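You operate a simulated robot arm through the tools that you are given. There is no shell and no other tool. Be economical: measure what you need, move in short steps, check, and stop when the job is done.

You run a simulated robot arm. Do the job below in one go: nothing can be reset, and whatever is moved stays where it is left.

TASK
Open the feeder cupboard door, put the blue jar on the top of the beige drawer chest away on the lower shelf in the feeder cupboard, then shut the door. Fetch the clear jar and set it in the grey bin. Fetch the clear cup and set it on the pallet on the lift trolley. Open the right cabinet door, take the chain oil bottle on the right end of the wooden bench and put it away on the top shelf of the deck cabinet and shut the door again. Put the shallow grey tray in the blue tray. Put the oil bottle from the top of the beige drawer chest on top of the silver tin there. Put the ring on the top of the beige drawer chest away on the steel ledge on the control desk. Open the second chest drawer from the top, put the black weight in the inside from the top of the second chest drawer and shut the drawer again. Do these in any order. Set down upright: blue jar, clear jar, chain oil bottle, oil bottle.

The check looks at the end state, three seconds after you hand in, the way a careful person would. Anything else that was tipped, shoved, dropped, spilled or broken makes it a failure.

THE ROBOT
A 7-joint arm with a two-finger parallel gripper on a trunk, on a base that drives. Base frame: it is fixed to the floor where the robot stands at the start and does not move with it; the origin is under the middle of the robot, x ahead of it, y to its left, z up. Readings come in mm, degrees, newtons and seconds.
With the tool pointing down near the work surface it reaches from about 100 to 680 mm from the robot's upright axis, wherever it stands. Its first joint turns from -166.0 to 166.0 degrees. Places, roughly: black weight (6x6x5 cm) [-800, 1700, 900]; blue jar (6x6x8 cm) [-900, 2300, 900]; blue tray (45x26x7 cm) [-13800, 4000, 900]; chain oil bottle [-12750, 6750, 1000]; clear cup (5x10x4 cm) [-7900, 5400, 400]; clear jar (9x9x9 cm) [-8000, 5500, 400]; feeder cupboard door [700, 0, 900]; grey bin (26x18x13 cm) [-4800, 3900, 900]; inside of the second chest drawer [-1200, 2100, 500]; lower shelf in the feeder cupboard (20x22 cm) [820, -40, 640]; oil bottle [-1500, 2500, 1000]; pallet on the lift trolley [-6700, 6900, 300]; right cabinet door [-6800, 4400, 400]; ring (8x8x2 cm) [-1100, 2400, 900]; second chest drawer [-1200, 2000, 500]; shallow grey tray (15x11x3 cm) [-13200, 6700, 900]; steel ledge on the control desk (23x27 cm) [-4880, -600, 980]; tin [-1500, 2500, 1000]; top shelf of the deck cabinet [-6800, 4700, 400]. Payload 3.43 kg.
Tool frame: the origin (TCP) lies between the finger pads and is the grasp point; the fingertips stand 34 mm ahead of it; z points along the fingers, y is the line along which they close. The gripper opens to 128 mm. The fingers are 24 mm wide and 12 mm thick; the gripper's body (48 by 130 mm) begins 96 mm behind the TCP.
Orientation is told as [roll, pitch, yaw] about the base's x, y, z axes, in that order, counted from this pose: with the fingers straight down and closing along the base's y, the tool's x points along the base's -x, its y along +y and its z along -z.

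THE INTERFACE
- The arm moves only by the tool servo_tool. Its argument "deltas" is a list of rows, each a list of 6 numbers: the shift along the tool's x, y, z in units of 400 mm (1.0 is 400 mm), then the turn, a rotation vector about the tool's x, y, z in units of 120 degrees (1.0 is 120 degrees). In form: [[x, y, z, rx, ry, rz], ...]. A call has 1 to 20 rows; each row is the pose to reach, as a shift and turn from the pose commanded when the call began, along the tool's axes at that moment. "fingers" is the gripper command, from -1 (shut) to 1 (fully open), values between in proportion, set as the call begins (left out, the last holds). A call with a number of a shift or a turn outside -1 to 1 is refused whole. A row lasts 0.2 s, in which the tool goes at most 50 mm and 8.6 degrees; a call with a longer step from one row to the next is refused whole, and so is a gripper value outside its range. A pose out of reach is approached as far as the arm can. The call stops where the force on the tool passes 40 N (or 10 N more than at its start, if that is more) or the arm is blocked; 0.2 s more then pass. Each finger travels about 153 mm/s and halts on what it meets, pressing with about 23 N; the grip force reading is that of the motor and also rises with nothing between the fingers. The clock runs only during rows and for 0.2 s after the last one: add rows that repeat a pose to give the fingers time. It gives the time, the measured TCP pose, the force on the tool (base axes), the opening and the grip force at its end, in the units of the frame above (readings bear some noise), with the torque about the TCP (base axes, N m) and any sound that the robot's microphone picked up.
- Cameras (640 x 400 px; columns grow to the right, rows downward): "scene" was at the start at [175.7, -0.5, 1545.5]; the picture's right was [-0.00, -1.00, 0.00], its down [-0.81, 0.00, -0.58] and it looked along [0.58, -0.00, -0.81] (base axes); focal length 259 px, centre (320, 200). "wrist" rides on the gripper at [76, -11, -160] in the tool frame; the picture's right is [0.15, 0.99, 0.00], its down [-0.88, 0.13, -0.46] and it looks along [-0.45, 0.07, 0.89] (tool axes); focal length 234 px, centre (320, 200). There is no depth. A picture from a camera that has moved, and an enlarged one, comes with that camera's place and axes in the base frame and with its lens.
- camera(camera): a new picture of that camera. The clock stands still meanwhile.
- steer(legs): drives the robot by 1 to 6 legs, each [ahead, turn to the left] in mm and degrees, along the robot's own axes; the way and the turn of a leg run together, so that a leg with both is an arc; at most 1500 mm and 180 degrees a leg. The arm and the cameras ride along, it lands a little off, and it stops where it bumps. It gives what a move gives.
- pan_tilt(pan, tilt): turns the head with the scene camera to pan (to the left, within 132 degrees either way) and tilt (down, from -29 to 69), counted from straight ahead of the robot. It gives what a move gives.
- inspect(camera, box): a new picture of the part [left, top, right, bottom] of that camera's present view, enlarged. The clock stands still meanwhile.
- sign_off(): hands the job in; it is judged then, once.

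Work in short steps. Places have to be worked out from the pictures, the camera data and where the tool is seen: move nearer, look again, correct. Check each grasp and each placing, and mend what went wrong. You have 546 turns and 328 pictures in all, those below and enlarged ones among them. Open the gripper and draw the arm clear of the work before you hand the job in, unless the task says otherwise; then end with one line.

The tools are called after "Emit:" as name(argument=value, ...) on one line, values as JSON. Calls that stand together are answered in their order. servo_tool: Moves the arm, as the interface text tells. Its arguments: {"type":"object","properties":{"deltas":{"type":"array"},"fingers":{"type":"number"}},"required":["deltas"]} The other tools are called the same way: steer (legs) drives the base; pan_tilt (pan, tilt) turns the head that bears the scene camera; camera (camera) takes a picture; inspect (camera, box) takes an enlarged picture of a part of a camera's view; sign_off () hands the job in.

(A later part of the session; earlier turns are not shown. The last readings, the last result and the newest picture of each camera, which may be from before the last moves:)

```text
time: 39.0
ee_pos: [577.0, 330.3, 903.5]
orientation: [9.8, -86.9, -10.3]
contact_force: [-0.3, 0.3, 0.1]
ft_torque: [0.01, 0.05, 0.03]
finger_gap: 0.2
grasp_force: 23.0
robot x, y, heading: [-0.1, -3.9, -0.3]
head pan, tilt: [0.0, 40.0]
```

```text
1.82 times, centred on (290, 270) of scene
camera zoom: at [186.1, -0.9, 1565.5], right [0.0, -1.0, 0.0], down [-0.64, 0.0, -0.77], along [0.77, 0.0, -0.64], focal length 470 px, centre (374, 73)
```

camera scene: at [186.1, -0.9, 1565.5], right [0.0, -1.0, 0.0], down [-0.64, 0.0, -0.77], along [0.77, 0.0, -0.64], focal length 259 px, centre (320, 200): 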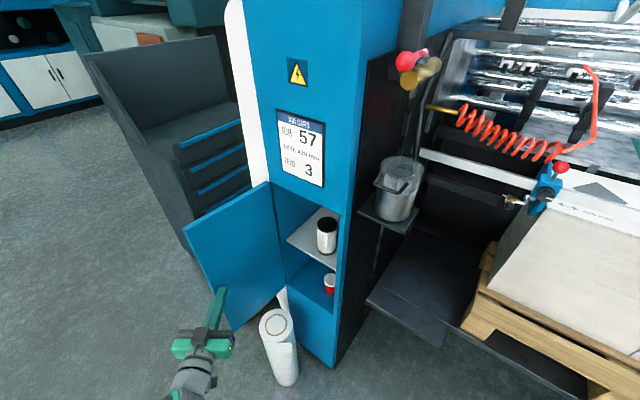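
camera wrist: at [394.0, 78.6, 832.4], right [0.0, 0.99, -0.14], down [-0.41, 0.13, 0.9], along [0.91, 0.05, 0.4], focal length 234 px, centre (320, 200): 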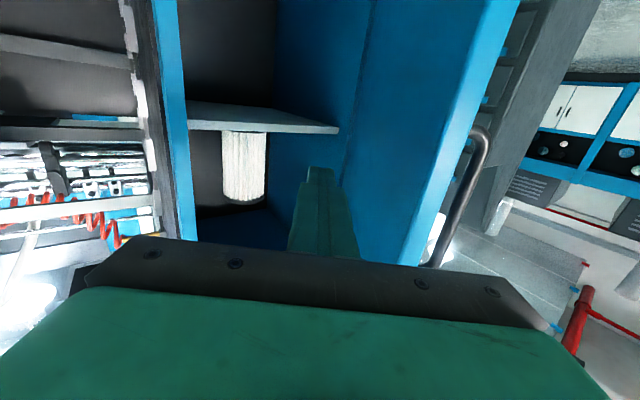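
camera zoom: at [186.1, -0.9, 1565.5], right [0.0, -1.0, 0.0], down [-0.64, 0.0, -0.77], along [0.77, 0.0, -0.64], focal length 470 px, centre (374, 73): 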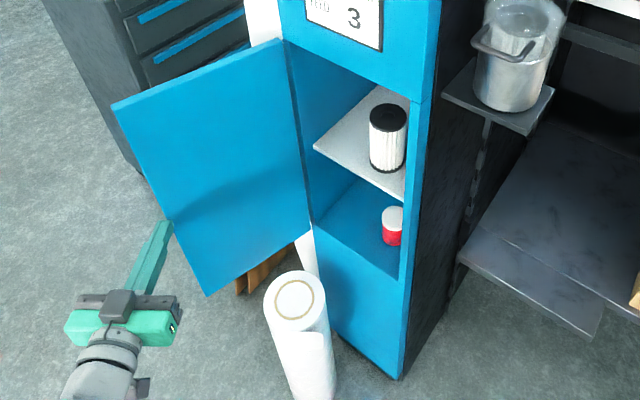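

The door is now about 105° open with a clear lower shelf (red can at its right). I retract and fold the arm to point down for driving.

Emit:
servo_tool(deltas=[[0, -0.05, -0.1, 0, 0, 0], [0, -0.1, -0.2, 0, 0, 0], [0, -0.15, -0.3, 0, 0, 0], [0, -0.2, -0.4, 0, 0, 0], [-0.04, -0.24, -0.48, 0, 0.06, 0], [-0.1, -0.28, -0.5, 0, 0.12, 0], [-0.16, -0.32, -0.5, 0, 0.18, 0], [-0.22, -0.36, -0.5, 0, 0.24, 0], [-0.28, -0.4, -0.5, 0, 0.3, 0], [-0.34, -0.44, -0.5, 0, 0.36, 0], [-0.4, -0.48, -0.5, 0, 0.42, 0], [-0.46, -0.52, -0.5, 0, 0.48, 0], [-0.52, -0.56, -0.5, 0, 0.54, 0], [-0.58, -0.6, -0.5, 0, 0.6, 0], [-0.62, -0.64, -0.5, 0, 0.66, 0], [-0.64, -0.68, -0.5, 0, 0.72, 0]])

Emit:
pan_tilt(pan=110, tilt=20)

Emit:
camera(camera="scene")

```text
time: 42.4
ee_pos: [387.6, 59.9, 1165.2]
orientation: [0.5, -0.5, -0.5]
contact_force: [-0.3, 0.1, 0.5]
ft_torque: [-0.03, -0.06, 0.02]
finger_gap: 0.0
grasp_force: 23.4
out of reach, approached as far as the arm can: row 7, 8, 9, 10, 11, 12, 13, 14
robot x, y, heading: [-3.8, -2.4, -0.2]
head pan, tilt: [0.0, 40.0]
```

```text
time: 44.3
ee_pos: [387.6, 57.8, 1165.6]
orientation: [0.5, -0.7, -0.6]
contact_force: [-0.4, -0.1, -0.4]
ft_torque: [0.01, 0.04, 0.02]
finger_gap: 0.0
grasp_force: 23.0
robot x, y, heading: [-3.2, -0.3, -0.1]
head pan, tilt: [110.0, 20.0]
```

```text
293 pictures are left
camera scene: at [69.6, 86.9, 1596.8], right [0.94, 0.34, 0.0], down [0.12, -0.32, -0.94], along [-0.32, 0.88, -0.34], focal length 259 px, centre (320, 200)
```

scene: 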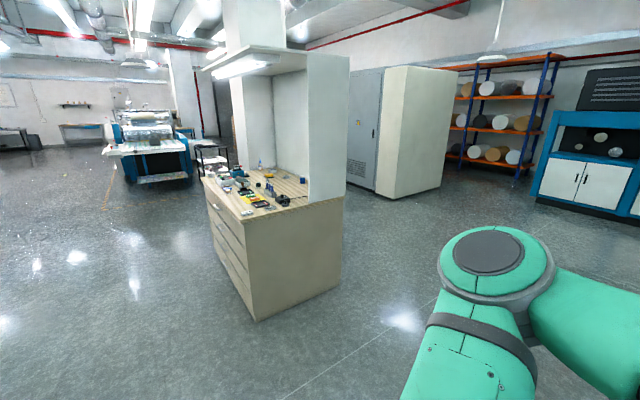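

The beige chest stands with its drawers facing roughly heading 54° from the front side; its front face runs from about (-960,1420) to (-1835,2052). I back off, then drive round toward its front.

Emit:
steer(legs=[[-150, 0], [0, 145], [1000, 0], [700, 0], [0, -91]])

Emit:
pan_tilt(pan=0, tilt=25)

Emit:
camera(camera="scene")

```text
time: 65.2
ee_pos: [-1372.9, 1308.4, 1166.0]
orientation: [0.5, -0.6, 51.9]
contact_force: [-0.5, 0.4, 0.9]
ft_torque: [0.01, -0.05, -0.02]
finger_gap: 0.2
grasp_force: 23.5
robot x, y, heading: [-1563.4, 961.5, 52.0]
head pan, tilt: [110.0, 20.0]
```

```text
time: 67.1
ee_pos: [-1372.4, 1309.3, 1165.5]
orientation: [0.4, -0.6, 51.7]
contact_force: [0.0, 1.0, 0.7]
ft_torque: [-0.02, 0.01, -0.01]
finger_gap: 0.0
grasp_force: 23.4
robot x, y, heading: [-1562.3, 964.6, 52.2]
head pan, tilt: [0.0, 25.0]
```

```text
292 pictures are left
camera scene: at [-1445.0, 1119.0, 1588.8], right [0.79, -0.61, 0.0], down [-0.26, -0.33, -0.91], along [0.56, 0.72, -0.42], focal length 259 px, centre (320, 200)
```

scene: 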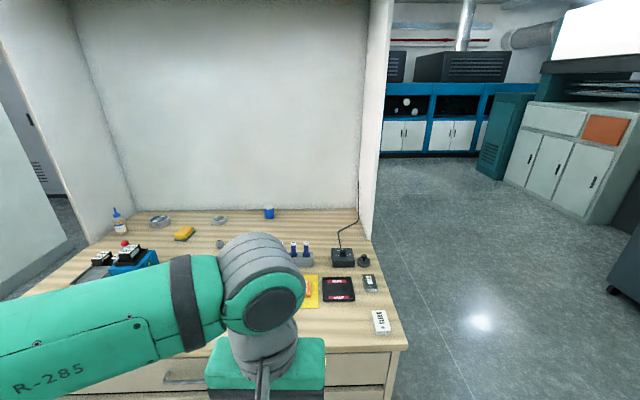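

I'm facing the chest's front. I enlarge the chest top to identify items.

Emit:
inspect(camera="scene", box=[80, 180, 240, 290])

Emit:
inspect(camera="scene", box=[230, 180, 410, 350])

```text
3.64 times, centred on (160, 235) of scene
camera zoom: at [-1445.0, 1119.0, 1588.8], right [0.79, -0.61, 0.0], down [-0.26, -0.33, -0.91], along [0.56, 0.72, -0.42], focal length 941 px, centre (902, 73)
```

zoom: 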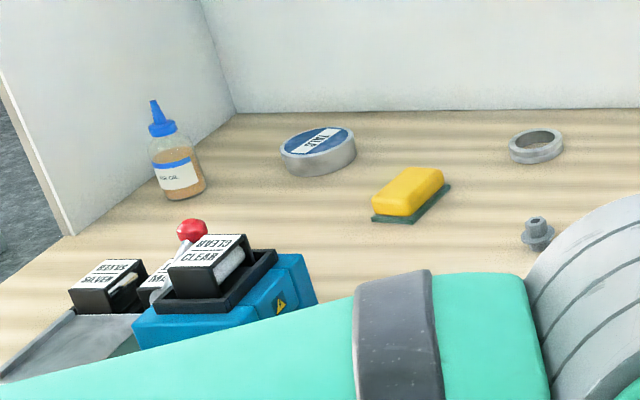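

```text
2.35 times, centred on (320, 265) of scene
camera zoom: at [-1445.0, 1119.0, 1588.8], right [0.79, -0.61, 0.0], down [-0.26, -0.33, -0.91], along [0.56, 0.72, -0.42], focal length 609 px, centre (320, 47)
```

zoom: 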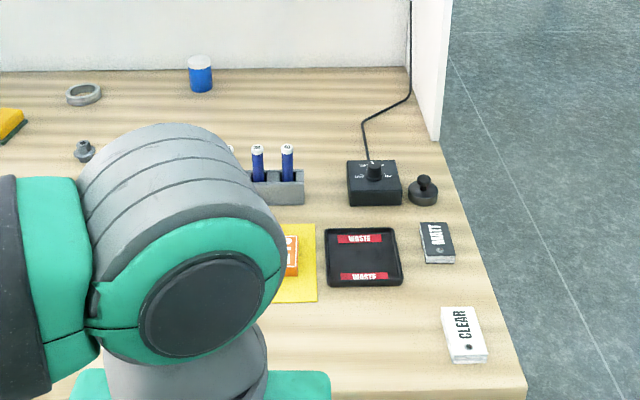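

I can identify: oil bottle and silver tin back-left, ring, blue jar at the back wall, black knobbed weight at right. The jar lies ~780 mm behind the front edge, so I test how far the arm can stretch with a tilted tool.

Emit:
servo_tool(deltas=[[-0.1, 0, 0, 0, -0.06, 0], [-0.2, 0, 0.0, 0, -0.12, 0], [-0.3, 0, 0.0, 0, -0.18, 0], [-0.4, 0, 0.0, 0, -0.24, 0], [-0.5, 0, 0.0, 0, -0.3, 0], [-0.6, 0, 0.0, 0, -0.36, 0], [-0.7, 0, 0.0, 0, -0.42, 0], [-0.8, 0, 0.0, 0, -0.45, 0], [-0.9, 0, 0.0, 0, -0.45, 0], [-1.0, 0, 0.0, 0, -0.45, 0]])

Emit:
camera(camera="scene")

```text
time: 69.3
ee_pos: [-1128.1, 1622.7, 1170.1]
orientation: [0.8, -54.7, 51.2]
contact_force: [0.5, -0.6, 0.2]
ft_torque: [-0.05, -0.03, -0.03]
finger_gap: 0.0
grasp_force: 23.2
robot x, y, heading: [-1565.6, 966.3, 52.0]
head pan, tilt: [0.0, 25.0]
```

```text
289 pictures are left
camera scene: at [-1445.2, 1119.0, 1588.8], right [0.79, -0.61, 0.0], down [-0.26, -0.33, -0.91], along [0.56, 0.72, -0.42], focal length 259 px, centre (320, 200)
```

scene: 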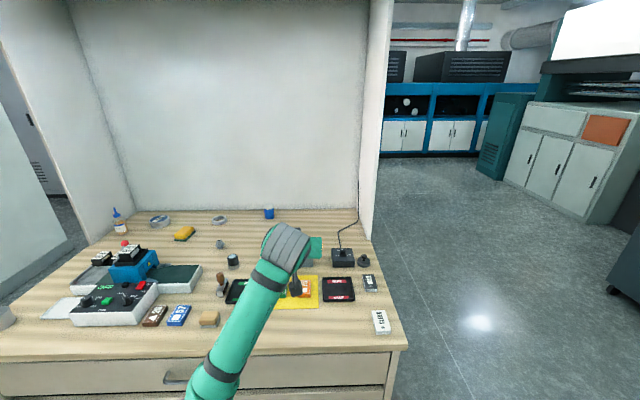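

Already at 788 mm from the axis without trouble. I test further out and lower pitch.

Emit:
servo_tool(deltas=[[-0.07, 0, 0.07, 0, 0, 0], [-0.14, 0, 0.14, 0, 0, 0], [-0.21, 0, 0.21, 0, 0, 0], [-0.28, 0, 0.28, 0, 0, 0], [-0.35, 0, 0.35, 0, 0, 0], [-0.42, 0, 0.42, 0, 0, 0]])

```text
time: 70.7
ee_pos: [-979.4, 1805.8, 1208.4]
orientation: [1.1, -54.5, 51.0]
contact_force: [-0.5, 0.4, -0.3]
ft_torque: [-0.02, -0.06, -0.01]
finger_gap: 0.0
grasp_force: 23.6
robot x, y, heading: [-1561.3, 962.9, 52.3]
head pan, tilt: [0.0, 25.0]
```

It reaches 1024 mm at z 1208. I look down to see the robot's own footprint relative to the chest.

Emit:
pan_tilt(pan=25, tilt=69)

Emit:
camera(camera="scene")

```text
time: 71.8
ee_pos: [-979.2, 1805.5, 1209.1]
orientation: [0.9, -54.5, 51.1]
contact_force: [-0.1, 0.6, -0.2]
ft_torque: [-0.03, 0.0, 0.01]
finger_gap: 0.0
grasp_force: 22.9
robot x, y, heading: [-1564.2, 964.6, 51.9]
head pan, tilt: [25.0, 68.8]
```

```text
288 pictures are left
camera scene: at [-1488.9, 1100.9, 1529.4], right [0.97, -0.22, 0.0], down [-0.21, -0.91, -0.36], along [0.08, 0.35, -0.93], focal length 259 px, centre (320, 200)
```

scene: 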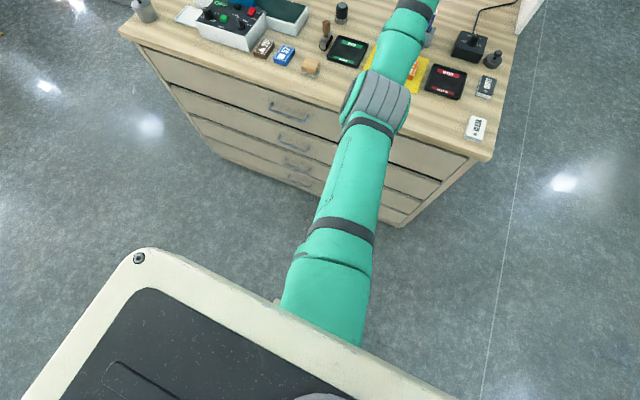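

The base's front is only ~115 mm ahead of the axis, so I can come close. Chest frame: corner C≈(-937,1359), top z≈878, front facing square at heading 52.7°. Handles of drawers at z≈818/614/433/231. I retract the arm and drive left, to stand before the bottle and tin.

Emit:
servo_tool(deltas=[[0.08, 0, -0.08, 0, 0, 0], [0.16, 0, -0.16, 0, 0, 0], [0.24, 0, -0.24, 0, 0, 0], [0.32, 0, -0.32, 0, 0, 0], [0.4, 0, -0.4, 0, 0, 0], [0.48, 0, -0.48, 0, 0, 0], [0.56, 0, -0.56, 0, 0, 0], [0.64, 0, -0.64, 0, 0, 0], [0.72, 0, -0.68, 0, 0, 0]])

Emit:
steer(legs=[[0, 90], [830, 0], [0, -89.3], [300, 0]])

Emit:
pan_tilt(pan=0, tilt=35)

Emit:
camera(camera="scene")

```text
time: 73.8
ee_pos: [-1219.1, 1502.7, 1131.5]
orientation: [0.9, -54.4, 51.0]
contact_force: [1.1, 0.3, -0.3]
ft_torque: [0.0, 0.03, 0.01]
finger_gap: 0.0
grasp_force: 23.4
robot x, y, heading: [-1563.0, 961.3, 52.3]
head pan, tilt: [25.0, 68.8]
```

```text
time: 88.4
ee_pos: [-1803.1, 2286.1, 1131.7]
orientation: [0.9, -54.5, 58.2]
contact_force: [0.1, -0.8, 0.4]
ft_torque: [-0.01, -0.01, -0.03]
finger_gap: 0.0
grasp_force: 23.1
robot x, y, heading: [-2076.8, 1708.1, 59.3]
head pan, tilt: [25.0, 68.8]
```

```text
time: 89.4
ee_pos: [-1803.1, 2285.5, 1132.1]
orientation: [0.9, -54.5, 58.2]
contact_force: [0.9, -0.6, -0.4]
ft_torque: [0.04, -0.01, 0.05]
finger_gap: 0.0
grasp_force: 22.8
robot x, y, heading: [-2077.5, 1710.9, 59.2]
head pan, tilt: [0.0, 35.0]
```

```text
287 pictures are left
camera scene: at [-1980.6, 1874.2, 1572.9], right [0.86, -0.51, 0.0], down [-0.29, -0.49, -0.82], along [0.42, 0.7, -0.57], focal length 259 px, centre (320, 200)
```

scene: 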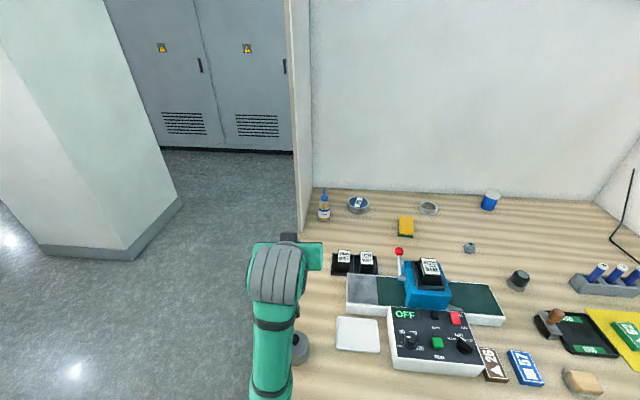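

I'm at u≈1120, v≈-412. I square up and move 190 mm closer, then look.

Emit:
steer(legs=[[0, -6.5], [190, 0]])

Emit:
camera(camera="scene")

Emit:
camera(camera="wrist")

```text
time: 90.8
ee_pos: [-1738.6, 2255.8, 1122.6]
orientation: [0.3, -53.7, 52.5]
contact_force: [0.5, 0.3, 0.1]
ft_torque: [-0.02, 0.0, 0.02]
finger_gap: 0.2
grasp_force: 22.7
robot x, y, heading: [-2073.9, 1715.6, 52.7]
head pan, tilt: [0.0, 35.0]
stopped in leg 2: the robot was blocked; the commanded pose is now the measured one
```

```text
286 pictures are left
camera scene: at [-1958.3, 1867.4, 1573.3], right [0.79, -0.61, 0.0], down [-0.35, -0.45, -0.82], along [0.5, 0.65, -0.57], focal length 259 px, centre (320, 200)
```

scene: 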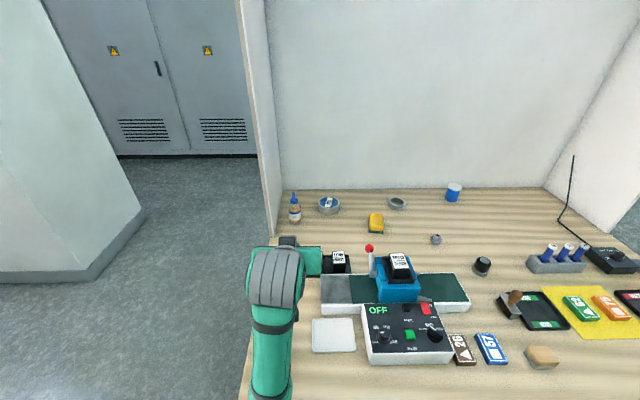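

```text
285 pictures are left
camera wrist: at [-1835.7, 2111.4, 1155.9], right [-0.84, 0.53, -0.11], down [-0.01, 0.2, 0.98], along [0.54, 0.82, -0.16], focal length 234 px, centre (320, 200)
```

wrist: 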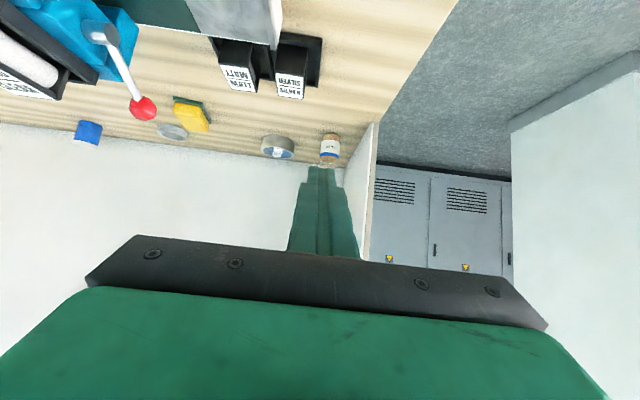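

The base was blocked unexpectedly. I look down to see what touches.

Emit:
pan_tilt(pan=30, tilt=66)

Emit:
camera(camera="scene")

Emit:
pan_tilt(pan=-40, tilt=66)

Emit:
camera(camera="scene")

```text
time: 91.8
ee_pos: [-1739.0, 2256.5, 1122.3]
orientation: [0.3, -53.6, 52.6]
contact_force: [0.5, 0.6, -0.8]
ft_torque: [0.0, 0.01, 0.01]
finger_gap: 0.0
grasp_force: 23.1
robot x, y, heading: [-2072.3, 1715.4, 52.3]
head pan, tilt: [30.0, 66.0]
```

```text
284 pictures are left
camera scene: at [-2004.4, 1856.6, 1532.5], right [0.99, -0.13, 0.0], down [-0.12, -0.91, -0.41], along [0.05, 0.41, -0.91], focal length 259 px, centre (320, 200)
```

scene: 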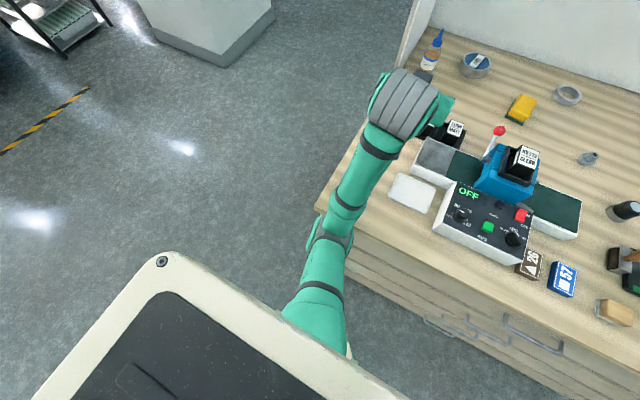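

```text
time: 93.2
ee_pos: [-1737.4, 2256.8, 1121.5]
orientation: [0.2, -53.7, 52.5]
contact_force: [1.0, -0.5, -0.2]
ft_torque: [-0.02, 0.0, 0.02]
finger_gap: 0.0
grasp_force: 23.3
robot x, y, heading: [-2068.3, 1716.0, 52.9]
head pan, tilt: [-40.0, 66.0]
```

```text
283 pictures are left
camera scene: at [-1954.2, 1810.6, 1532.5], right [0.22, -0.98, 0.0], down [-0.89, -0.2, -0.41], along [0.4, 0.09, -0.91], focal length 259 px, centre (320, 200)
```

scene: 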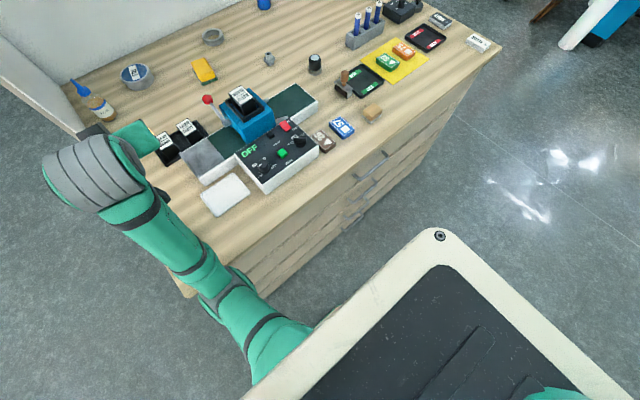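

The elbow is close to the grey item that stood at the chest's front-left corner. I enlarge there before moving.

Emit:
inspect(camera="scene", box=[120, 200, 320, 360])

```text
2.50 times, centred on (220, 280) of scene
camera zoom: at [-1954.2, 1810.6, 1532.5], right [0.22, -0.98, 0.0], down [-0.89, -0.2, -0.41], along [0.4, 0.09, -0.91], focal length 647 px, centre (570, 0)
```

zoom: 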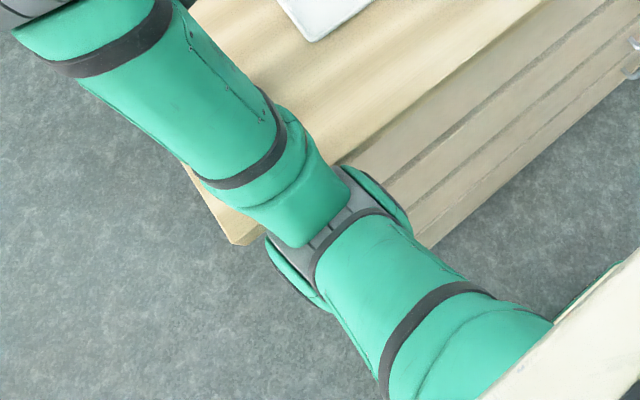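

The elbow dips low near the chest edge, right where a small grey item stands. I back off 250 mm and check that item.

Emit:
steer(legs=[[-250, 0]])

Emit:
pan_tilt(pan=15, tilt=50)

Emit:
camera(camera="scene")

```text
time: 95.0
ee_pos: [-1890.7, 2055.0, 1122.8]
orientation: [0.4, -53.7, 52.2]
contact_force: [0.2, 0.0, -0.2]
ft_torque: [0.01, -0.02, 0.01]
finger_gap: 0.0
grasp_force: 22.5
robot x, y, heading: [-2226.2, 1516.0, 52.7]
head pan, tilt: [-40.0, 66.0]
```

```text
time: 96.2
ee_pos: [-1891.9, 2055.3, 1123.1]
orientation: [0.3, -53.7, 52.2]
contact_force: [0.3, -0.1, -0.2]
ft_torque: [-0.02, 0.02, 0.0]
finger_gap: 0.0
grasp_force: 23.7
robot x, y, heading: [-2226.7, 1515.3, 52.6]
head pan, tilt: [15.0, 50.0]
```

```text
281 pictures are left
camera scene: at [-2135.5, 1668.0, 1551.3], right [0.92, -0.38, 0.0], down [-0.29, -0.71, -0.64], along [0.25, 0.59, -0.77], focal length 259 px, centre (320, 200)
```

scene: 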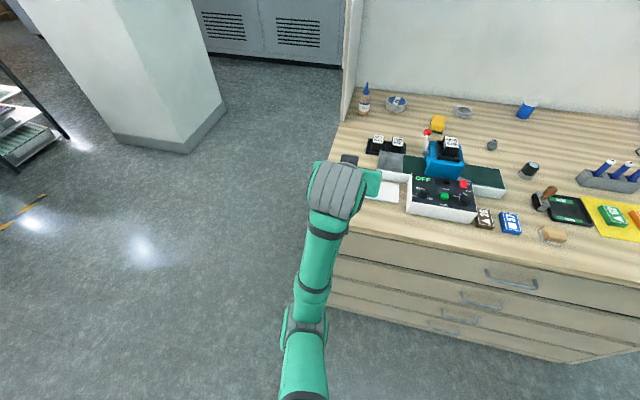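

That grey item is hidden behind the hand. I raise and pull the arm back to see it.

Emit:
servo_tool(deltas=[[0.03, 0, -0.1, 0, 0, 0], [0.06, 0, -0.2, 0, 0, 0], [0.06, -0.1, -0.28, 0, 0, 0], [0.06, -0.2, -0.36, 0, 0, 0], [0.06, -0.3, -0.42, 0, 0, 0]])

Emit:
camera(camera="scene")

```text
refused: row 3 steps farther than a row can; nothing moved
```

```text
280 pictures are left
camera scene: at [-2135.5, 1668.0, 1551.3], right [0.92, -0.38, 0.0], down [-0.29, -0.71, -0.64], along [0.25, 0.59, -0.77], focal length 259 px, centre (320, 200)
```

scene: 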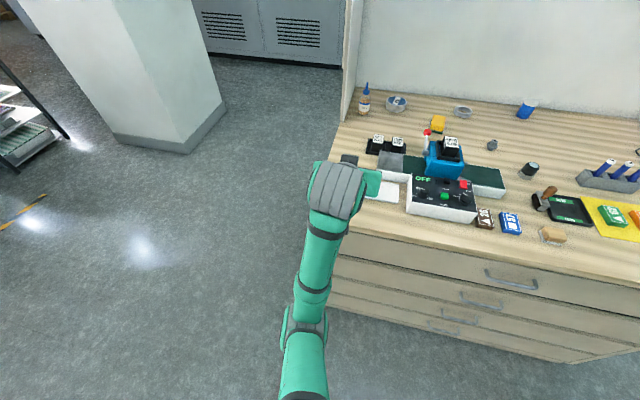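

Step too large; I repeat with smaller ones.

Emit:
servo_tool(deltas=[[0.02, 0, -0.1, 0, 0, 0], [0.04, 0, -0.2, 0, 0, 0], [0.06, -0.06, -0.28, 0, 0, 0], [0.06, -0.14, -0.36, 0, 0, 0], [0.06, -0.22, -0.42, 0, 0, 0], [0.06, -0.32, -0.44, 0, 0, 0], [0.06, -0.4, -0.44, 0, 0, 0]])

Emit:
camera(camera="scene")

```text
time: 97.8
ee_pos: [-1820.8, 1858.3, 1234.1]
orientation: [0.3, -53.7, 52.3]
contact_force: [-0.2, 1.0, 0.1]
ft_torque: [-0.01, -0.02, -0.04]
finger_gap: 0.1
grasp_force: 23.1
out of reach, approached as far as the arm can: row 2, 3, 4, 5, 6, 7
robot x, y, heading: [-2225.7, 1516.3, 52.6]
head pan, tilt: [15.0, 50.0]
```

```text
279 pictures are left
camera scene: at [-2136.0, 1668.3, 1551.3], right [0.92, -0.38, 0.0], down [-0.29, -0.71, -0.64], along [0.25, 0.59, -0.77], focal length 259 px, centre (320, 200)
```

scene: 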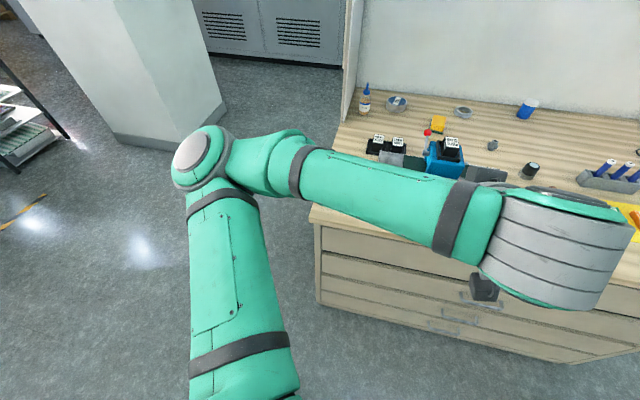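

The forearm now covers that spot. I back up 300 mm and look again.

Emit:
steer(legs=[[-300, 0]])

Emit:
pan_tilt(pan=10, tilt=35)

Emit:
camera(camera="scene")

```text
time: 99.9
ee_pos: [-2001.7, 1619.0, 1233.6]
orientation: [0.4, -53.6, 52.3]
contact_force: [0.4, -0.3, -0.1]
ft_torque: [0.02, 0.0, 0.02]
finger_gap: 0.0
grasp_force: 23.7
robot x, y, heading: [-2409.8, 1275.6, 52.1]
head pan, tilt: [15.0, 50.0]
```

```text
time: 100.7
ee_pos: [-2000.9, 1619.6, 1233.2]
orientation: [0.4, -53.6, 52.2]
contact_force: [0.4, 0.8, 0.1]
ft_torque: [0.02, 0.0, -0.01]
finger_gap: 0.0
grasp_force: 22.6
robot x, y, heading: [-2409.1, 1276.1, 52.4]
head pan, tilt: [10.0, 35.0]
```

```text
278 pictures are left
camera scene: at [-2306.7, 1437.9, 1572.9], right [0.89, -0.46, 0.0], down [-0.27, -0.51, -0.82], along [0.38, 0.73, -0.57], focal length 259 px, centre (320, 200)
```

scene: 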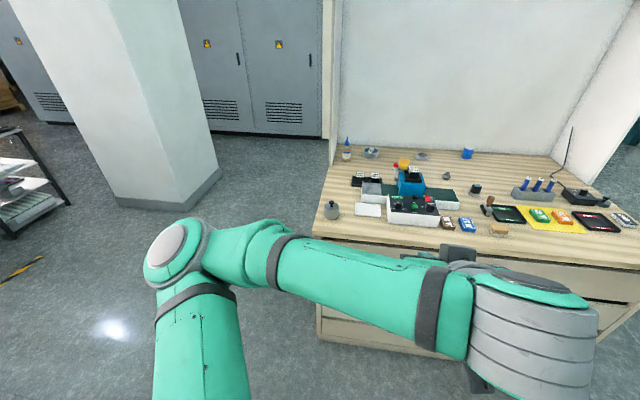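

The grey knobbed item still stands in its place, unharmed. With the elbow now high, I drive forward to v≈-240.

Emit:
steer(legs=[[500, 0], [210, 0]])

Emit:
pan_tilt(pan=0, tilt=35)

Emit:
camera(camera="scene")

```text
time: 104.9
ee_pos: [-1555.4, 2194.8, 1234.0]
orientation: [0.4, -53.5, 51.9]
contact_force: [-0.3, 0.6, -0.1]
ft_torque: [0.01, 0.01, -0.03]
finger_gap: 0.0
grasp_force: 22.5
robot x, y, heading: [-1965.9, 1853.2, 52.1]
head pan, tilt: [10.0, 35.0]
```

```text
time: 105.7
ee_pos: [-1554.6, 2195.1, 1235.0]
orientation: [0.5, -53.6, 52.0]
contact_force: [0.8, 0.5, -0.4]
ft_torque: [-0.01, 0.01, 0.02]
finger_gap: 0.1
grasp_force: 23.3
robot x, y, heading: [-1963.1, 1853.4, 52.2]
head pan, tilt: [0.0, 35.0]
```

```text
277 pictures are left
camera scene: at [-1846.9, 2006.7, 1573.0], right [0.79, -0.61, 0.0], down [-0.35, -0.45, -0.82], along [0.5, 0.65, -0.57], focal length 259 px, centre (320, 200)
```

scene: 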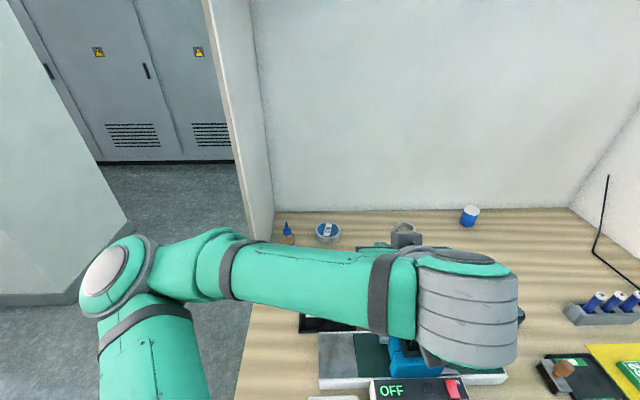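

I'm at v≈-229 with the items visible past the arm. I enlarge bottle and tin.

Emit:
inspect(camera="scene", box=[240, 190, 400, 270])

Emit:
camera(camera="wrist")

```text
4.00 times, centred on (320, 230) of scene
camera zoom: at [-1846.9, 2006.7, 1573.0], right [0.79, -0.61, 0.0], down [-0.35, -0.45, -0.82], along [0.5, 0.65, -0.57], focal length 1035 px, centre (320, 80)
```

zoom: 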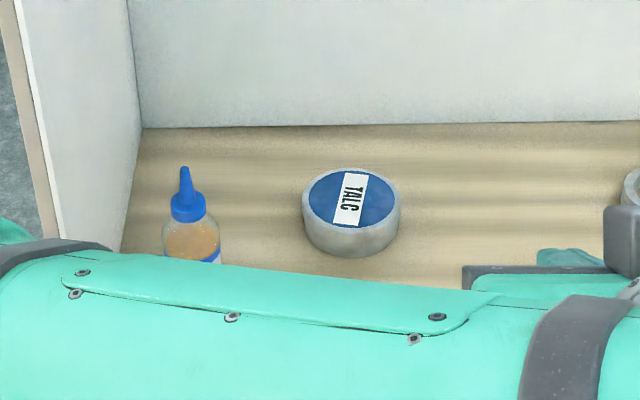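

```text
275 pictures are left
camera wrist: at [-1652.5, 2051.2, 1267.6], right [-0.84, 0.54, -0.11], down [0.0, 0.2, 0.98], along [0.55, 0.82, -0.17], focal length 234 px, centre (320, 200)
```

wrist: 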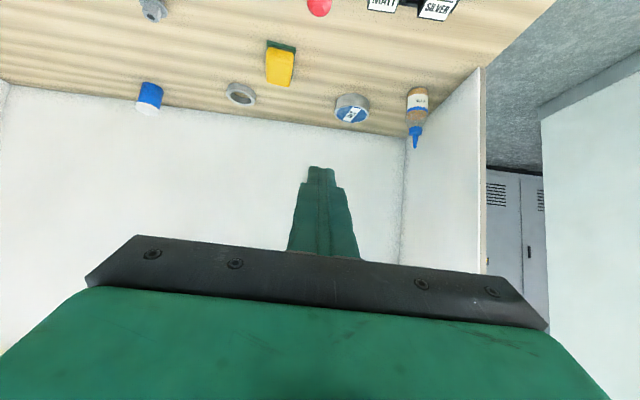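

Triangulating: bottle axis ≈(-1541,2583) with tip at z≈1040, tin centre ≈(-1370,2578), lever ball at (-1530,2195,1053). I move the open gripper to a pre-grasp in front of the bottle with a 42° tilt.

Emit:
servo_tool(deltas=[[-0.01, 0.08, 0.05, 0, 0.01, 0], [-0.02, 0.16, 0.12, 0, 0.02, 0], [-0.03, 0.24, 0.2, 0, 0.03, 0], [-0.04, 0.32, 0.28, 0, 0.04, 0], [-0.05, 0.39, 0.37, 0, 0.05, 0], [-0.06, 0.45, 0.46, 0, 0.07, 0], [-0.07, 0.5, 0.55, 0, 0.09, 0], [-0.07, 0.54, 0.61, 0, 0.1, 0], [-0.07, 0.56, 0.6625, 0, 0.1, 0]], fingers=0.3)

Emit:
camera(camera="wrist")

Emit:
camera(camera="scene")

```text
time: 107.7
ee_pos: [-1592.1, 2515.6, 1098.4]
orientation: [0.5, -41.6, 52.2]
contact_force: [0.0, 0.1, 0.2]
ft_torque: [-0.03, 0.0, -0.08]
finger_gap: 82.9
grasp_force: 0.0
robot x, y, heading: [-1962.0, 1853.7, 52.5]
head pan, tilt: [0.0, 35.0]
```

```text
274 pictures are left
camera wrist: at [-1683.0, 2379.5, 1167.5], right [-0.85, 0.52, -0.09], down [0.12, 0.36, 0.93], along [0.51, 0.78, -0.37], focal length 234 px, centre (320, 200)
```

wrist: 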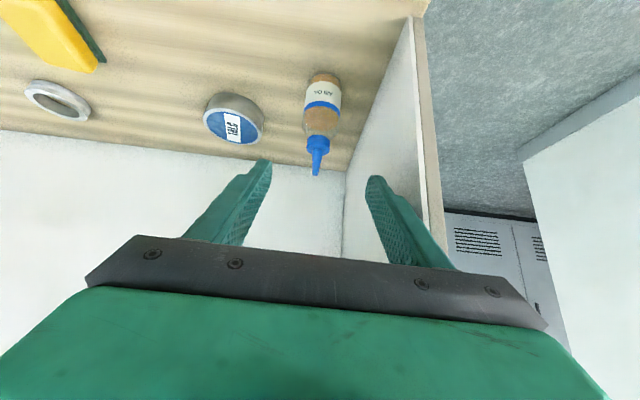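

```text
273 pictures are left
camera scene: at [-1846.9, 2006.6, 1573.0], right [0.79, -0.61, 0.0], down [-0.35, -0.45, -0.82], along [0.5, 0.65, -0.57], focal length 259 px, centre (320, 200)
```

scene: 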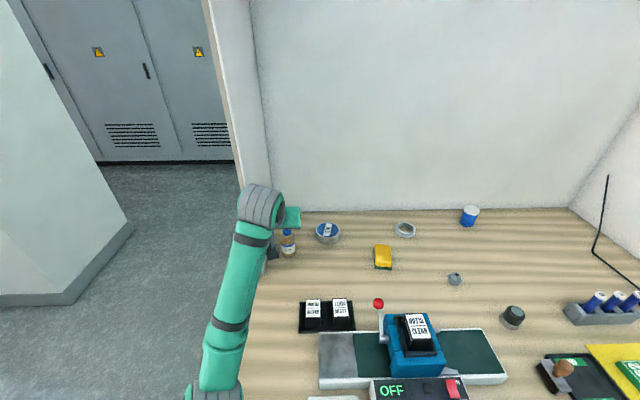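

The bottle lies straight ahead of the gripper. First I check the elbow's clearance over the grey knobbed item.

Emit:
pan_tilt(pan=0, tilt=60)

Emit:
camera(camera="scene")

```text
time: 108.5
ee_pos: [-1591.4, 2515.5, 1099.5]
orientation: [0.3, -41.5, 52.0]
contact_force: [0.0, 0.7, -0.4]
ft_torque: [0.0, 0.0, -0.01]
finger_gap: 82.9
grasp_force: 0.0
robot x, y, heading: [-1961.1, 1856.6, 52.2]
head pan, tilt: [0.0, 60.0]
```

```text
272 pictures are left
camera scene: at [-1859.9, 1989.8, 1538.8], right [0.79, -0.61, 0.0], down [-0.53, -0.68, -0.5], along [0.31, 0.4, -0.87], focal length 259 px, centre (320, 200)
```

scene: 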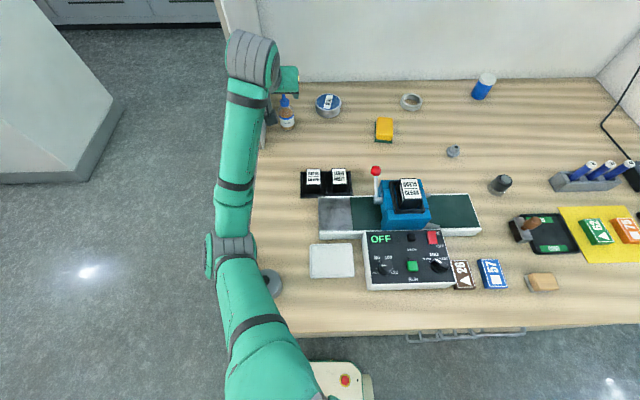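

The item sits right of the arm, elbow just outside the chest edge. I descend to the pre-grasp point and re-check.

Emit:
servo_tool(deltas=[[0.033, 0, 0.058, 0, 0, 0], [0.066, 0, 0.117, 0, 0, 0], [0.0995, 0, 0.176, 0, 0, 0]])

Emit:
camera(camera="scene")

Emit:
camera(camera="wrist")

```text
time: 109.3
ee_pos: [-1575.7, 2536.9, 1088.0]
orientation: [4.3, -45.2, 49.5]
contact_force: [3.4, -4.6, -3.9]
ft_torque: [0.68, -0.1, 0.36]
finger_gap: 83.1
grasp_force: 0.1
robot x, y, heading: [-1962.6, 1857.2, 52.4]
head pan, tilt: [0.0, 60.0]
stopped in row 3: the force on the tool passed its limit at 45 N (the readings are from after the stop); the commanded pose is now the measured one
```

```text
271 pictures are left
camera scene: at [-1866.1, 1989.3, 1539.7], right [0.79, -0.61, 0.0], down [-0.53, -0.69, -0.5], along [0.31, 0.4, -0.86], focal length 259 px, centre (320, 200)
```

scene: 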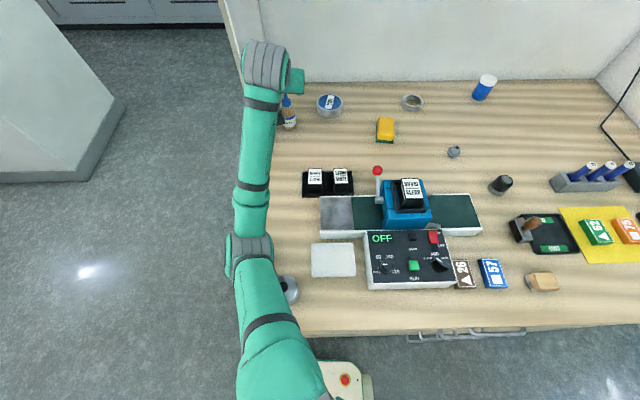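

```text
270 pictures are left
camera wrist: at [-1664.8, 2395.3, 1145.2], right [-0.85, 0.52, -0.05], down [0.12, 0.28, 0.95], along [0.51, 0.81, -0.3], focal length 234 px, centre (320, 200)
```

wrist: 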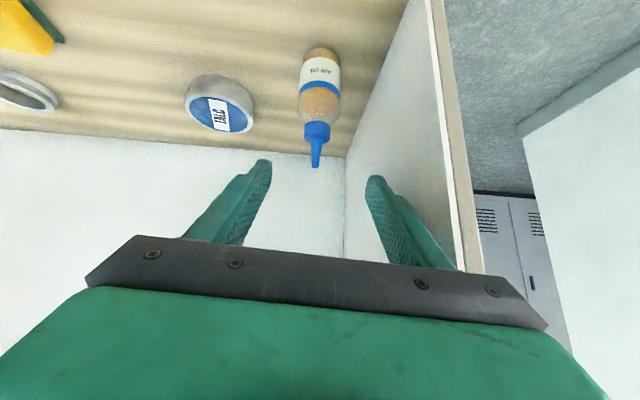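

The lower arm is touching the chest edge near that item. I lift right away and then will pick a better stance.

Emit:
servo_tool(deltas=[[-0.03, 0, -0.05, 0, 0, 0], [-0.08, 0, -0.1, 0, 0, 0], [-0.13, 0, -0.16, 0, 0, 0], [-0.17, 0, -0.22, 0, 0, 0]])

Emit:
camera(camera="scene")

```text
time: 110.3
ee_pos: [-1584.3, 2524.4, 1191.7]
orientation: [3.4, -45.1, 49.9]
contact_force: [-0.6, 0.6, 0.0]
ft_torque: [-0.02, -0.02, -0.03]
finger_gap: 83.0
grasp_force: 0.0
robot x, y, heading: [-1958.4, 1858.2, 52.4]
head pan, tilt: [0.0, 60.0]
```

```text
269 pictures are left
camera scene: at [-1859.4, 1992.0, 1538.7], right [0.79, -0.61, 0.0], down [-0.53, -0.69, -0.5], along [0.31, 0.4, -0.87], focal length 259 px, centre (320, 200)
```

scene: 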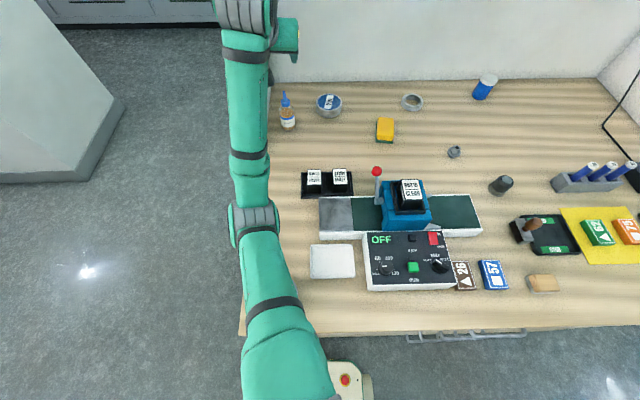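

I raise the arm further so the elbow clears everything, then back up 180 mm so that the elbow stays in front of the chest edge.

Emit:
servo_tool(deltas=[[-0.07, 0, -0.07, 0, 0, 0], [-0.14, 0, -0.14, 0, 0, 0], [-0.21, 0, -0.21, 0, 0, 0]])

Emit:
steer(legs=[[-180, 0]])

Emit:
camera(camera="scene")

```text
time: 111.1
ee_pos: [-1575.7, 2519.5, 1311.4]
orientation: [3.4, -45.2, 49.9]
contact_force: [0.3, -0.8, -0.3]
ft_torque: [0.02, -0.01, -0.02]
finger_gap: 83.4
grasp_force: 0.0
robot x, y, heading: [-1957.5, 1853.7, 52.4]
head pan, tilt: [0.0, 60.0]
```

```text
time: 112.6
ee_pos: [-1685.1, 2377.9, 1312.2]
orientation: [3.4, -45.1, 49.9]
contact_force: [0.9, 0.5, -0.3]
ft_torque: [0.0, 0.02, -0.01]
finger_gap: 83.3
grasp_force: 0.1
robot x, y, heading: [-2070.0, 1718.0, 52.2]
head pan, tilt: [0.0, 60.0]
```

```text
268 pictures are left
camera scene: at [-1968.7, 1850.1, 1538.7], right [0.79, -0.61, 0.0], down [-0.53, -0.69, -0.5], along [0.31, 0.4, -0.87], focal length 259 px, centre (320, 200)
```

scene: 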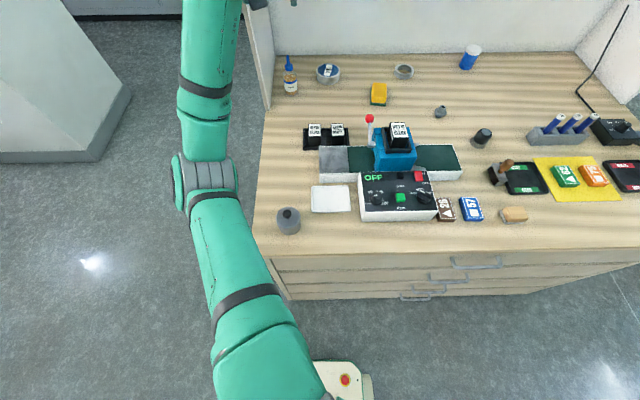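

Comparing pictures, the arm contact shifted the grey knobbed item about 30 mm to the right; I'll need to put it back later. Now from this farther stance I extend toward the bottle and watch the elbow.

Emit:
servo_tool(deltas=[[0.009, 0.003, 0.097, 0, 0, 0], [0.018, 0.006, 0.194, 0, 0, 0], [0.027, 0.01, 0.291, 0, 0, 0], [0.036, 0.013, 0.388, 0, 0, 0], [0.045, 0.016, 0.485, 0, 0, 0], [0.053, 0.02, 0.583, 0, 0, 0]])

Emit:
camera(camera="scene")

```text
time: 114.0
ee_pos: [-1606.4, 2506.1, 1130.0]
orientation: [3.4, -45.1, 49.9]
contact_force: [1.1, 0.1, -0.3]
ft_torque: [-0.01, -0.04, 0.02]
finger_gap: 83.2
grasp_force: 0.0
robot x, y, heading: [-2073.4, 1710.9, 52.4]
head pan, tilt: [0.0, 60.0]
```

```text
267 pictures are left
camera scene: at [-1968.8, 1850.0, 1538.7], right [0.79, -0.61, 0.0], down [-0.53, -0.69, -0.5], along [0.31, 0.4, -0.87], focal length 259 px, centre (320, 200)
```

scene: 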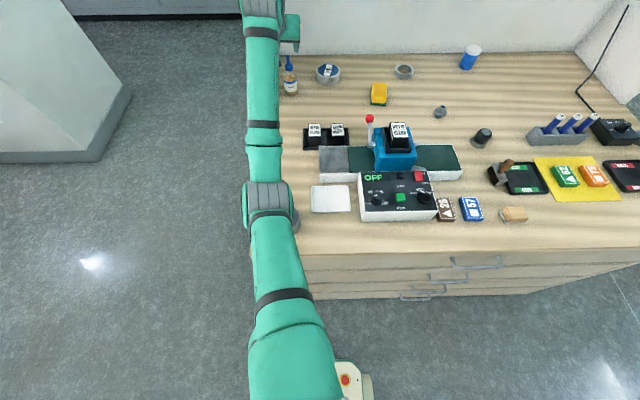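

The elbow hangs low and near that item, so this posture is wrong. I'll retract to the elbow-high-left posture and stand further left, so the elbow stays outside the chest.

Emit:
servo_tool(deltas=[[-0.06, 0, -0.06, 0, 0, 0], [-0.12, 0, -0.12, 0, 0, 0], [-0.177, 0, -0.177, 0, 0, 0], [-0.11, -0.056, -0.247, 0, 0, 0], [-0.04, -0.112, -0.317, 0, 0, 0], [0.03, -0.168, -0.387, 0, 0, 0], [0.1, -0.224, -0.457, 0, 0, 0], [0.17, -0.28, -0.527, 0, 0, 0], [0.24, -0.336, -0.597, 0, 0, 0], [0.31, -0.392, -0.667, 0, 0, 0], [0.38, -0.448, -0.737, 0, 0, 0], [0.45, -0.504, -0.807, 0, 0, 0], [0.51, -0.56, -0.878, 0, 0, 0]])

Emit:
camera(camera="scene")

```text
time: 116.8
ee_pos: [-1664.6, 2053.5, 1223.9]
orientation: [3.5, -45.1, 50.0]
contact_force: [-0.5, 0.5, -0.6]
ft_torque: [-0.01, 0.0, -0.01]
finger_gap: 83.4
grasp_force: 0.2
robot x, y, heading: [-2072.0, 1713.9, 52.5]
head pan, tilt: [0.0, 60.0]
```

```text
266 pictures are left
camera scene: at [-1968.8, 1850.3, 1538.7], right [0.79, -0.61, 0.0], down [-0.53, -0.69, -0.5], along [0.31, 0.4, -0.87], focal length 259 px, centre (320, 200)
```

scene: 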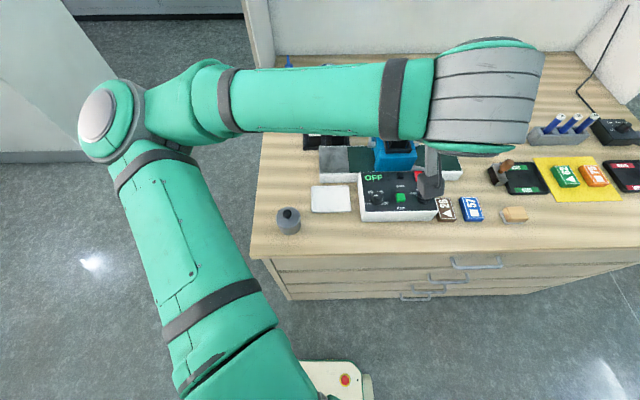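

Elbow is left again and I can see the grey knobbed item. Relative to the white plate, it moved by about (+17,-38) mm. I move the tool, pointing down, above it to restore it.

Emit:
servo_tool(deltas=[[0.02, 0.06, 0.005, 0, 0.06, 0], [0.05, 0.14, 0.01, 0, 0.12, 0], [0.08, 0.22, 0.02, 0, 0.18, 0], [0.12, 0.3, 0.03, 0, 0.24, 0], [0.16, 0.38, 0.04, 0, 0.3, 0], [0.19, 0.45, 0.05, 0, 0.36, 0], [0.21, 0.4975, 0.05, 0, 0.375, 0], [0.21, 0.4975, 0.05, 0, 0.375, 0]], fingers=1)

Emit:
camera(camera="wrist")

Emit:
camera(camera="scene")

```text
time: 118.6
ee_pos: [-1853.3, 2142.4, 1159.7]
orientation: [2.4, -0.1, 52.3]
contact_force: [0.5, -0.5, 0.5]
ft_torque: [-0.02, 0.01, -0.01]
finger_gap: 127.8
grasp_force: 0.2
robot x, y, heading: [-2070.6, 1716.6, 52.4]
head pan, tilt: [0.0, 60.0]
```

```text
265 pictures are left
camera wrist: at [-1886.2, 2072.1, 1318.7], right [-0.87, 0.49, 0.04], down [0.45, 0.76, 0.46], along [0.19, 0.42, -0.89], focal length 234 px, centre (320, 200)
```

wrist: 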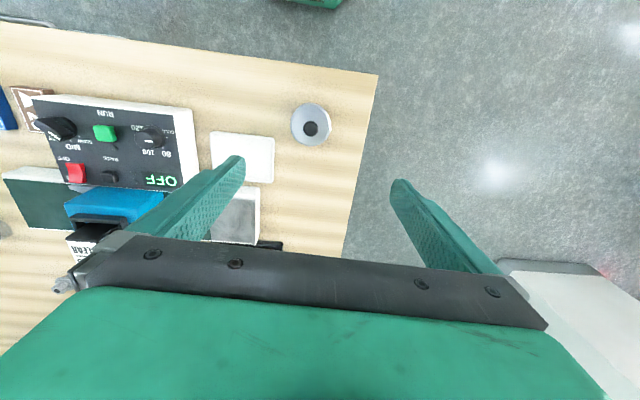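

```text
264 pictures are left
camera scene: at [-1968.6, 1850.1, 1538.7], right [0.79, -0.61, 0.0], down [-0.53, -0.69, -0.5], along [0.31, 0.4, -0.87], focal length 259 px, centre (320, 200)
```

scene: 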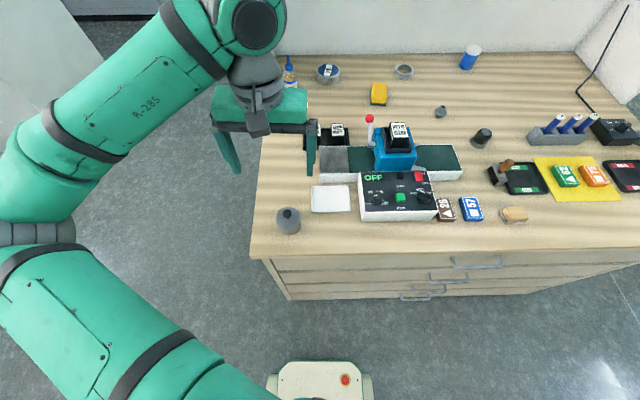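

The item is centred at about (-1856,2137). I descend around it with the gripper open.

Emit:
servo_tool(deltas=[[0.015, 0, 0.11, 0, 0, 0], [0.015, 0, 0.22, 0, 0, 0], [0.015, 0, 0.33, 0, 0, 0], [0.015, 0, 0.44, 0, 0, 0], [0.015, 0, 0.53, 0, 0, 0], [0.015, 0, 0.5875, 0, 0, 0]])

Emit:
camera(camera="wrist")

Emit:
inspect(camera="scene", box=[200, 150, 360, 270])

```text
time: 119.9
ee_pos: [-1859.9, 2142.4, 937.8]
orientation: [2.1, -0.5, 52.2]
contact_force: [-3.7, -1.9, 10.7]
ft_torque: [-0.67, -0.45, -0.27]
finger_gap: 127.0
grasp_force: 0.1
robot x, y, heading: [-2072.5, 1720.7, 52.5]
head pan, tilt: [0.0, 60.0]
stopped in row 6: the force on the tool passed its limit at 79 N (the readings are from after the stop); the commanded pose is now the measured one
```

```text
263 pictures are left
camera wrist: at [-1895.1, 2070.5, 1095.3], right [-0.87, 0.49, 0.04], down [0.45, 0.76, 0.47], along [0.2, 0.42, -0.88], focal length 234 px, centre (320, 200)
```

wrist: 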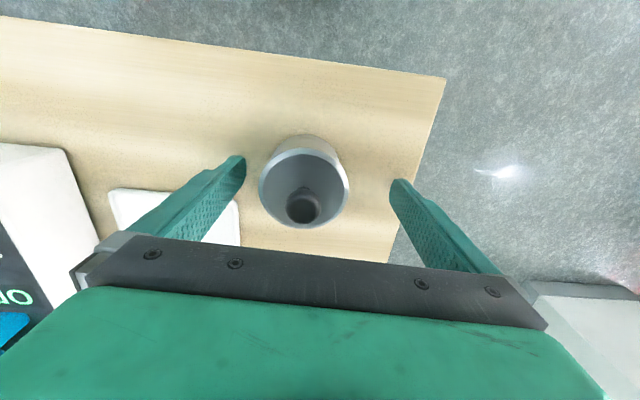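

```text
3.33 times, centred on (280, 210) of scene
camera zoom: at [-1968.9, 1849.8, 1538.8], right [0.79, -0.61, 0.0], down [-0.53, -0.69, -0.5], along [0.31, 0.4, -0.87], focal length 862 px, centre (453, 167)
```

zoom: 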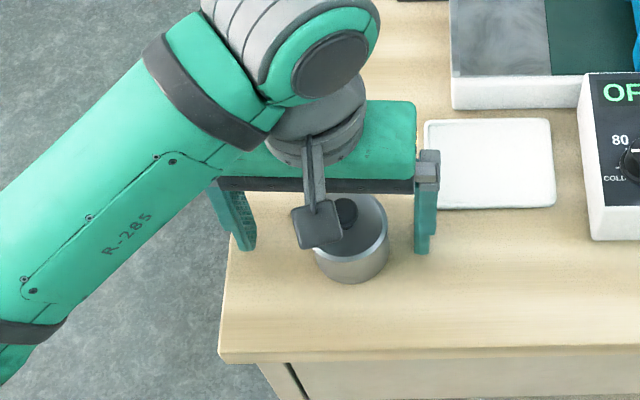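

The tips touched the table, so the chest top is really at about z≈900. I lift 8 mm, centre on the cup-like item (14 mm to the right), and close.

Emit:
servo_tool(deltas=[[0, -0.01, -0.02, 0, 0, 0], [0, -0.035, -0.02, 0, 0, 0], [0, -0.035, -0.02, 0, 0, 0]])

Emit:
servo_tool(deltas=[[0, 0, 0, 0, 0, 0], [0, 0, 0, 0, 0, 0], [0, 0, 0, 0, 0, 0]], fingers=-0.5)

Emit:
camera(camera="wrist")

```text
time: 120.7
ee_pos: [-1848.8, 2133.9, 942.9]
orientation: [2.1, -0.4, 52.2]
contact_force: [-0.3, 1.3, 0.8]
ft_torque: [0.04, -0.02, 0.01]
finger_gap: 127.8
grasp_force: 0.2
robot x, y, heading: [-2068.9, 1716.1, 52.4]
head pan, tilt: [0.0, 60.0]
```

```text
time: 121.5
ee_pos: [-1848.2, 2132.8, 943.8]
orientation: [2.2, -0.6, 52.2]
contact_force: [1.8, -0.5, 6.7]
ft_torque: [-0.24, -0.26, 0.03]
finger_gap: 61.1
grasp_force: 23.1
robot x, y, heading: [-2071.0, 1715.5, 52.2]
head pan, tilt: [0.0, 60.0]
```

```text
261 pictures are left
camera wrist: at [-1882.5, 2062.5, 1102.3], right [-0.87, 0.49, 0.04], down [0.45, 0.76, 0.47], along [0.2, 0.42, -0.88], focal length 234 px, centre (320, 200)
```

wrist: 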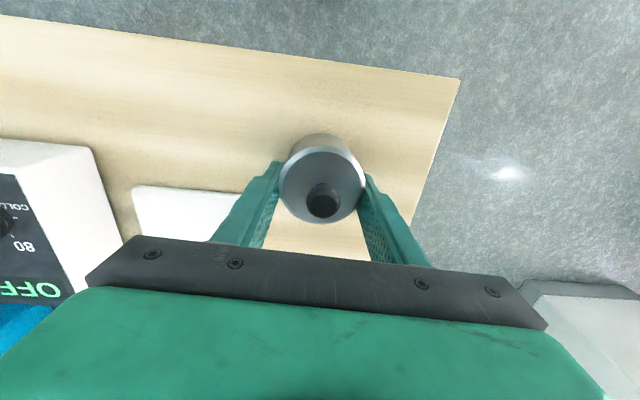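

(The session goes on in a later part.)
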